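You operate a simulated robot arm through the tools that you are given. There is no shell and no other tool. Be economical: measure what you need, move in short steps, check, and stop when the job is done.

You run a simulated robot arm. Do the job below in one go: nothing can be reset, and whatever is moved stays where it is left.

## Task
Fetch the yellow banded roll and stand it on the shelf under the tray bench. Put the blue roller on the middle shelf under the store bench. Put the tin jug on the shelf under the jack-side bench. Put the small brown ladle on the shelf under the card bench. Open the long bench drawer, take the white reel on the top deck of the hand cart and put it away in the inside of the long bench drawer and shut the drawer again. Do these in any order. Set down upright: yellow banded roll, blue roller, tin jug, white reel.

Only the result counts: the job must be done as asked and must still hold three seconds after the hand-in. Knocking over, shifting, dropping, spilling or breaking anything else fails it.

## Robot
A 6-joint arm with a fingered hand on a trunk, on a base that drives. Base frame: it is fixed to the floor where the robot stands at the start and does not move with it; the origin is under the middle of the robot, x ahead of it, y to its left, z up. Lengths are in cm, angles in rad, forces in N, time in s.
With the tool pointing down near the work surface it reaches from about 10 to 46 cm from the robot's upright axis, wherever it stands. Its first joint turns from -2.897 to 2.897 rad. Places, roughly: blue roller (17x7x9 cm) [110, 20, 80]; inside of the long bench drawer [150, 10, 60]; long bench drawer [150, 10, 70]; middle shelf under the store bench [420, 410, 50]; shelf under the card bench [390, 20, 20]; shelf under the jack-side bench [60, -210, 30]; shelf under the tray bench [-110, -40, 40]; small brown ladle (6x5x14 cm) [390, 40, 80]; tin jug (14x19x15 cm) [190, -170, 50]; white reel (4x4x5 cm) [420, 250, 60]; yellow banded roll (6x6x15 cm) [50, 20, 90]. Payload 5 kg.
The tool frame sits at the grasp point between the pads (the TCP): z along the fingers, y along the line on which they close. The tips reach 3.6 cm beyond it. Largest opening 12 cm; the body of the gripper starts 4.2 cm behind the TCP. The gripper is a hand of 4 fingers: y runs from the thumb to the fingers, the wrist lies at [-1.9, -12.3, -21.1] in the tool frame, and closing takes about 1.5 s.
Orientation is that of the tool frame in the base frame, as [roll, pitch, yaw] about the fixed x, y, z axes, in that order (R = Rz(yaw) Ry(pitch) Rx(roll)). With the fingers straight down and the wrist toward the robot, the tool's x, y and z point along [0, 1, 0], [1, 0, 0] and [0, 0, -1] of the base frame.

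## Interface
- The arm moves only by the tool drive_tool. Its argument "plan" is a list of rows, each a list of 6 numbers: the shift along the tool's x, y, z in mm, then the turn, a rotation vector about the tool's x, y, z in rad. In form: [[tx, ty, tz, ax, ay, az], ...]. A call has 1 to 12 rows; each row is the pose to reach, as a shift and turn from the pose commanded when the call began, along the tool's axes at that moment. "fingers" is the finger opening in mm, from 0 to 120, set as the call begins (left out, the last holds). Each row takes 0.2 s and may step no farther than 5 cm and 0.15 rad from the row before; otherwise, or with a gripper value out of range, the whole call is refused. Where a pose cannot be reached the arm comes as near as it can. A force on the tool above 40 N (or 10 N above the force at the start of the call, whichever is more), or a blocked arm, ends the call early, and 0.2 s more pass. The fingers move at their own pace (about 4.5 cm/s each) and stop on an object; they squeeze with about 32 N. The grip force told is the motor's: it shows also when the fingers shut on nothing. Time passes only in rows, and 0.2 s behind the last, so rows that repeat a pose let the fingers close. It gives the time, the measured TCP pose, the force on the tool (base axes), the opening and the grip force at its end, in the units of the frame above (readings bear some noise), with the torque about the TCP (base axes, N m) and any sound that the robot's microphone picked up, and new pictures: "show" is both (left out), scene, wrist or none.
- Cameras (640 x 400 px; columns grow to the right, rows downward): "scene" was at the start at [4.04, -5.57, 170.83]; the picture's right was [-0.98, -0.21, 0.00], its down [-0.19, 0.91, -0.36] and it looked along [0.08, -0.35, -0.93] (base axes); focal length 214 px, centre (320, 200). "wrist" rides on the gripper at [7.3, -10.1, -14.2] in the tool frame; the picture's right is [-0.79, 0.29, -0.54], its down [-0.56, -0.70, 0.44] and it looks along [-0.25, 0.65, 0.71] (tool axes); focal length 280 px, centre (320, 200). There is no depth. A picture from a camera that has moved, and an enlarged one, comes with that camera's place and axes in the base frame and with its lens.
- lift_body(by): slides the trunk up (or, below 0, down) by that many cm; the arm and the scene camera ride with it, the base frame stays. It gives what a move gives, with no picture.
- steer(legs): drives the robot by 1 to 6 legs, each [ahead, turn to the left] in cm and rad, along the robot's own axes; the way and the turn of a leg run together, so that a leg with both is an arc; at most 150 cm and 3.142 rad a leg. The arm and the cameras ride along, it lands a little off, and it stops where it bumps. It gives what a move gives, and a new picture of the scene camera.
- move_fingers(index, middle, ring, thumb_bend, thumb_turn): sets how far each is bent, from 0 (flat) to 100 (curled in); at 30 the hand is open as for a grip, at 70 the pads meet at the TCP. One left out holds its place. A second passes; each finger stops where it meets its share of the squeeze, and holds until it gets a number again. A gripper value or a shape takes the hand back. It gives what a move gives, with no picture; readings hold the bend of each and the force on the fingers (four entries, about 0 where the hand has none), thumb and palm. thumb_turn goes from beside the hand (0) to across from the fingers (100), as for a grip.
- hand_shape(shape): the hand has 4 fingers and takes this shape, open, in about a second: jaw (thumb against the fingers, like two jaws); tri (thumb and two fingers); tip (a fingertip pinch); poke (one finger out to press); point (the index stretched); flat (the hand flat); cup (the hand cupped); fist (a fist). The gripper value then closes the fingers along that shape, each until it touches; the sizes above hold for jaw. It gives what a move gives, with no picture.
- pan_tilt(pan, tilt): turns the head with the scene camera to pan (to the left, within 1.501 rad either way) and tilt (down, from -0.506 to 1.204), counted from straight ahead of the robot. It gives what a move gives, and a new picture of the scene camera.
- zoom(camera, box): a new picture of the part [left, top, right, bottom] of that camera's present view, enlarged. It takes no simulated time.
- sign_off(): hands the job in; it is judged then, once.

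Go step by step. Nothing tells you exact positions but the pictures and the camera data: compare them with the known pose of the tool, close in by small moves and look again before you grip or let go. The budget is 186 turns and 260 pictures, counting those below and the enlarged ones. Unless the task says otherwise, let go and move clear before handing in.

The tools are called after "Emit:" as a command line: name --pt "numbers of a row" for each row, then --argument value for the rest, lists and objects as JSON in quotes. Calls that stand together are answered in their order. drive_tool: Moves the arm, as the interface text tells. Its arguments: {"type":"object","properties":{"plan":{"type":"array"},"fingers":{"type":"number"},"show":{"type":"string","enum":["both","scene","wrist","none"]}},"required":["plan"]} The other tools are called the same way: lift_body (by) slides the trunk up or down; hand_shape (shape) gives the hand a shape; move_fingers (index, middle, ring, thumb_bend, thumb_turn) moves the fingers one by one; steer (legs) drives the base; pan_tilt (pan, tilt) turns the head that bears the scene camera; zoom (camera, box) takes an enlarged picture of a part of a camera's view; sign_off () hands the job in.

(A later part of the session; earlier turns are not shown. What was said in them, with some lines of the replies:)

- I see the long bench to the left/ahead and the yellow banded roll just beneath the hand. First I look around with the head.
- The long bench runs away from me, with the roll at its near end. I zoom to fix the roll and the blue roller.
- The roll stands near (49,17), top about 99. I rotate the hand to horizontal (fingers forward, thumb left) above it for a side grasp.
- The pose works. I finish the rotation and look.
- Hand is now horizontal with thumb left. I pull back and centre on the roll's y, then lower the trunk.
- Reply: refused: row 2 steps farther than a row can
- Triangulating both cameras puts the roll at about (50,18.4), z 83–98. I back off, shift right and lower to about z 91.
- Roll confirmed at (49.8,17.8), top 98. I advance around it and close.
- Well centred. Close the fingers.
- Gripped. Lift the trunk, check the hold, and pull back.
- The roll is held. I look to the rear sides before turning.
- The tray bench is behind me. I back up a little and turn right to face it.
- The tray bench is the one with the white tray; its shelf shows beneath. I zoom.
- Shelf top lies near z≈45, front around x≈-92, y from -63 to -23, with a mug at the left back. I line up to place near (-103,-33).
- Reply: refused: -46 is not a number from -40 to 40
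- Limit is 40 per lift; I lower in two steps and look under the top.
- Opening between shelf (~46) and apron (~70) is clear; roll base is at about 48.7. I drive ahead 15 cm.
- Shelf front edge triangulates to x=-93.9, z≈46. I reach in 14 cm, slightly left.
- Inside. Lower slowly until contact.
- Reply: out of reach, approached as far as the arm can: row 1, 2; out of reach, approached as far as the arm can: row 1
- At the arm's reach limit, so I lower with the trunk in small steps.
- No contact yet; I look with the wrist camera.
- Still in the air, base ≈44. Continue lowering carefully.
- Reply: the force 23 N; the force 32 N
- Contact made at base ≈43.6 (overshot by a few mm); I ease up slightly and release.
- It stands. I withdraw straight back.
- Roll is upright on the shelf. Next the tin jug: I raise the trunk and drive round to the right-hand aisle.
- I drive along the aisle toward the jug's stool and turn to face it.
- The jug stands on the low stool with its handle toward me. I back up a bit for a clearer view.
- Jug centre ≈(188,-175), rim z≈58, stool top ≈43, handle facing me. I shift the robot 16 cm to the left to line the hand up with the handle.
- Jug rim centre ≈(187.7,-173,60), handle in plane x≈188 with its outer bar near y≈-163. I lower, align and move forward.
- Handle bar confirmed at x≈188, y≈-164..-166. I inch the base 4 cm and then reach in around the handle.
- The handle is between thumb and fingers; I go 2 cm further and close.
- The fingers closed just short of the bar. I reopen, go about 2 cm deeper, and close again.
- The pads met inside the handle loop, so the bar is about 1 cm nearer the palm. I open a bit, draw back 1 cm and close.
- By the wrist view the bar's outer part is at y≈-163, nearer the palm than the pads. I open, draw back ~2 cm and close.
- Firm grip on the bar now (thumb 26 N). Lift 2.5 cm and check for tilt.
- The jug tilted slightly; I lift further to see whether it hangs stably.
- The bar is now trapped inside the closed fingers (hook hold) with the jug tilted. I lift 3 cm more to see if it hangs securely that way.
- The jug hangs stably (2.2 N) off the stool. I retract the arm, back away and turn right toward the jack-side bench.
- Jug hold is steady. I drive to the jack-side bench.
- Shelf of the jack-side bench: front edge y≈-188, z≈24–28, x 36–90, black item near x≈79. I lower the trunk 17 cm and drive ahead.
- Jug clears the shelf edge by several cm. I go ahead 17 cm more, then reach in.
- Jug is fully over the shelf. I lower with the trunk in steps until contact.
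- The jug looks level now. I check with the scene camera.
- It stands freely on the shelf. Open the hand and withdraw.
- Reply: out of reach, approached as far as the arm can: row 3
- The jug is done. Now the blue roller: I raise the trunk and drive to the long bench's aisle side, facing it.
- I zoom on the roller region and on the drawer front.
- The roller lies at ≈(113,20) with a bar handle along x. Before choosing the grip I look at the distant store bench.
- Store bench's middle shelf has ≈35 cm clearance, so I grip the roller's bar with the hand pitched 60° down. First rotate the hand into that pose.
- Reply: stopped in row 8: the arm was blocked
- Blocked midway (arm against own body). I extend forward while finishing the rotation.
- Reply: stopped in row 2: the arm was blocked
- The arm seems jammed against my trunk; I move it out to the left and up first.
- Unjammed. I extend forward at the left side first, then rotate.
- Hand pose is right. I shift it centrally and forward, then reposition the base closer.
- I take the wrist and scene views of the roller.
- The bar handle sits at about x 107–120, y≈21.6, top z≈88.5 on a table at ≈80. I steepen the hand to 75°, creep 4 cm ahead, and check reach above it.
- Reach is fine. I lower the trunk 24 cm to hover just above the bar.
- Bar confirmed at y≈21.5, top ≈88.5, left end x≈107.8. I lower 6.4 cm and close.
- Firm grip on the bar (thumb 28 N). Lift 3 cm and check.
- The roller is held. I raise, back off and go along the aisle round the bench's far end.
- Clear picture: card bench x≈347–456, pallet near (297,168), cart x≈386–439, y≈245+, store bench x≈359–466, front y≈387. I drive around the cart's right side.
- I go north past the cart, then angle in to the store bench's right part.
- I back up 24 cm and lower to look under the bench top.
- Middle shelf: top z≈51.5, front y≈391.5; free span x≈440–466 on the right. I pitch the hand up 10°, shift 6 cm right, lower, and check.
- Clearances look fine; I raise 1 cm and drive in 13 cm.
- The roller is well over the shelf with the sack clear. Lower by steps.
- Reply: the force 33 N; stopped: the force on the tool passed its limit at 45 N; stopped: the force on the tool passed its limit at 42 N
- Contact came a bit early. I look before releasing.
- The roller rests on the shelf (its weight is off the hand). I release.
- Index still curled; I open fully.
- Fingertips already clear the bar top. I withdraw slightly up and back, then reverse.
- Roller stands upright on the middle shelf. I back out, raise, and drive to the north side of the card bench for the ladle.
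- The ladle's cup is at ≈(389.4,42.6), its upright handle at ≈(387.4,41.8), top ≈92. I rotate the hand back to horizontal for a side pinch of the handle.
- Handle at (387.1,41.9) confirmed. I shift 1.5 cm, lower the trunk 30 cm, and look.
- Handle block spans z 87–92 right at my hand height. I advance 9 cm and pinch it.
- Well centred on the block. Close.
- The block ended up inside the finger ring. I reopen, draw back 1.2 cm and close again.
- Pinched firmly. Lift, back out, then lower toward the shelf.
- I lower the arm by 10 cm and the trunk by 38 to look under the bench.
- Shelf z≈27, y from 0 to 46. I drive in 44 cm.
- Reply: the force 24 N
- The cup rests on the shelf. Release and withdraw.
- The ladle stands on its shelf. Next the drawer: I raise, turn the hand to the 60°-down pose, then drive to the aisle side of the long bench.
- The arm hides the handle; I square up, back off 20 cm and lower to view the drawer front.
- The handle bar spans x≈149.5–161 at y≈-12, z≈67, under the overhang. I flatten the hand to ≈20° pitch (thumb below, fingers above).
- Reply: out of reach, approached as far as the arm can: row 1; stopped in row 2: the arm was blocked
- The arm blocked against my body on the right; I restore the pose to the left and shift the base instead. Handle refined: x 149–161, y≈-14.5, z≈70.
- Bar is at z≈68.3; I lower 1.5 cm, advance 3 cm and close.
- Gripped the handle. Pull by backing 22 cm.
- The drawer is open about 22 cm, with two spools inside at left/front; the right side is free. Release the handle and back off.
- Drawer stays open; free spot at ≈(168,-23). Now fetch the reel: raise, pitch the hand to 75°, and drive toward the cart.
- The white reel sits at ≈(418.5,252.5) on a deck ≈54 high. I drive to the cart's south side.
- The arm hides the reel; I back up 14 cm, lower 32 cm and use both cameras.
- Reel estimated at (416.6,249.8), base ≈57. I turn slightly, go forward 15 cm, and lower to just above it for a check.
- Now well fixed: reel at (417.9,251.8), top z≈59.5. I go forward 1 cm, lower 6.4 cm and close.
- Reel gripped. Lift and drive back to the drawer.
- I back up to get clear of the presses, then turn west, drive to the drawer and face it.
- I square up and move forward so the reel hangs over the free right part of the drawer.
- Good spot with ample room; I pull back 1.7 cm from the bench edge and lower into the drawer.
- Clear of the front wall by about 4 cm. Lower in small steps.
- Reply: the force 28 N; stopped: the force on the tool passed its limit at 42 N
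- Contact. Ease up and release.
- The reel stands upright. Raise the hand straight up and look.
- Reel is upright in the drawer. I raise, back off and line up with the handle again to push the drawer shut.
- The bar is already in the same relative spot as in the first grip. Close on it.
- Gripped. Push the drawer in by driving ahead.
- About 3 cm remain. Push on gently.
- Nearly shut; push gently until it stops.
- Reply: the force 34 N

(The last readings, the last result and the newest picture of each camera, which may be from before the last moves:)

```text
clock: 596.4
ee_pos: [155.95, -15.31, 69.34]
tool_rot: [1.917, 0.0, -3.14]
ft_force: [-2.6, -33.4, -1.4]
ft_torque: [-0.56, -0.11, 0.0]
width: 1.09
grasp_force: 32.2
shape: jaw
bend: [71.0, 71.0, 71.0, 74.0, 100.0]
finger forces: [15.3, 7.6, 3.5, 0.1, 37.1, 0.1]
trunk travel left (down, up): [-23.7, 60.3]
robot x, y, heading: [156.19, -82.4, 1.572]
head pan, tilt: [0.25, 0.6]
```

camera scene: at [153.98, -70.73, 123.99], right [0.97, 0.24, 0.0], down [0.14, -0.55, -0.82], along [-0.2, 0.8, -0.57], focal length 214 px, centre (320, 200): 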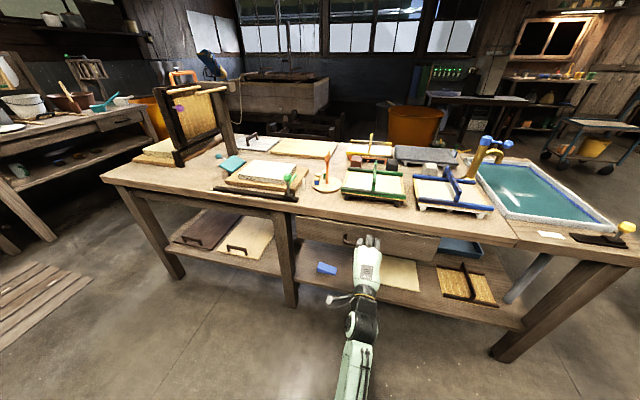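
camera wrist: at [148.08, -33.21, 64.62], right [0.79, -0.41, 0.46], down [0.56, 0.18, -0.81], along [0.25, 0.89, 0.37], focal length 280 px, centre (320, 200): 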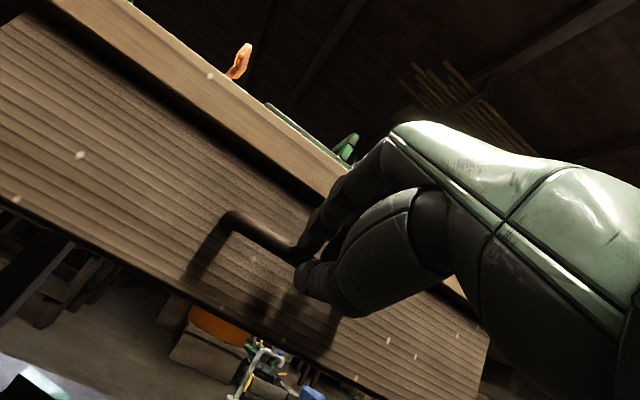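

It has met its stop. Release the handle and back straight off.

Emit:
drive_tool --pt "0 0 0 0 0 0" --pt "0 0 0 0 0 0" --pt "0 0 0 0 0 0" --pt "0 0 0 0 0 0" --pt "0 0 0 0 0 0" --pt "0 0 0 0 0 0" --pt "0 0 0 0 0 0" --pt "0 0 0 0 0 0" --fingers 120 --show "none"

Emit:
steer --legs '[[-25, 0]]'

Emit:
zoom --camera "scene" --box '[280, 150, 460, 280]'

```text
clock: 597.0
ee_pos: [156.08, -15.45, 68.2]
tool_rot: [1.941, -0.001, 3.14]
ft_force: [2.4, -46.0, -22.7]
ft_torque: [1.02, 0.33, -0.05]
width: 11.22
grasp_force: 0.1
shape: jaw
bend: [42.0, 37.0, 35.0, 30.0, 98.0]
finger forces: [29.3, 16.4, 7.8, 0.0, 0.0, 0.0]
trunk travel left (down, up): [-23.7, 60.3]
robot x, y, heading: [156.12, -82.58, 1.564]
head pan, tilt: [0.25, 0.6]
stopped in row 2: the force on the tool passed its limit at 45 N (the readings are from after the stop); the commanded pose is now the measured one
```

```text
clock: 598.9
ee_pos: [155.57, -40.75, 68.68]
tool_rot: [1.932, 0.0, -3.137]
ft_force: [0.7, -0.2, 0.5]
ft_torque: [-0.08, 0.01, 0.0]
width: 11.97
grasp_force: 0.1
shape: jaw
bend: [30.0, 30.0, 30.0, 30.0, 98.0]
finger forces: [0.0, 0.0, 0.0, 0.0, 0.0, 0.0]
trunk travel left (down, up): [-23.7, 60.3]
robot x, y, heading: [156.43, -107.74, 1.574]
head pan, tilt: [0.25, 0.6]
camera scene: at [153.98, -96.45, 124.0], right [0.97, 0.25, 0.0], down [0.14, -0.55, -0.83], along [-0.21, 0.8, -0.56], focal length 214 px, centre (320, 200)
```

scene: 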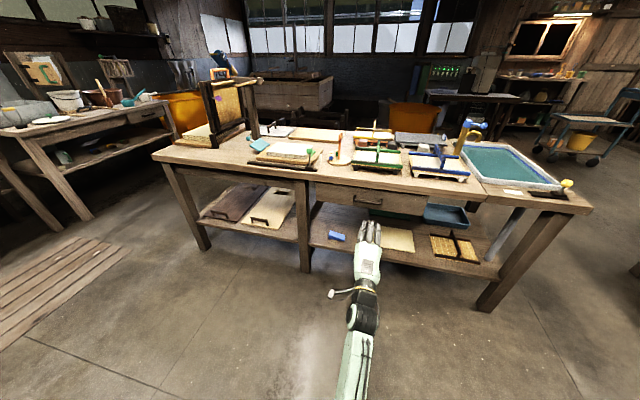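

```text
3.08 times, centred on (370, 215) of scene
camera zoom: at [153.98, -96.45, 124.0], right [0.97, 0.25, 0.0], down [0.14, -0.55, -0.83], along [-0.21, 0.8, -0.56], focal length 660 px, centre (166, 154)
```

zoom: 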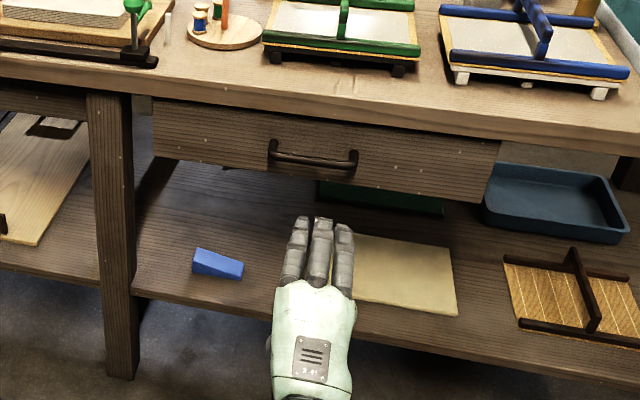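

The drawer is shut flush, matching its original closed position. All items are placed and the hand is clear.

Emit:
sign_off

```text
The job is handed in.
```

I've done all five tasks and handed the job in. The yellow roll, blue roller, tin jug and small ladle are on their shelves. The white reel is in the long bench drawer, and the drawer is shut.

The roll, roller and jug were upright when I left them. The reel was upright before I shut the drawer, but I couldn't see it after that. As I let go of the drawer handle, my opening fingers pressed hard against the bench or drawer (about 46 N). Nothing on the bench looked moved afterwards.
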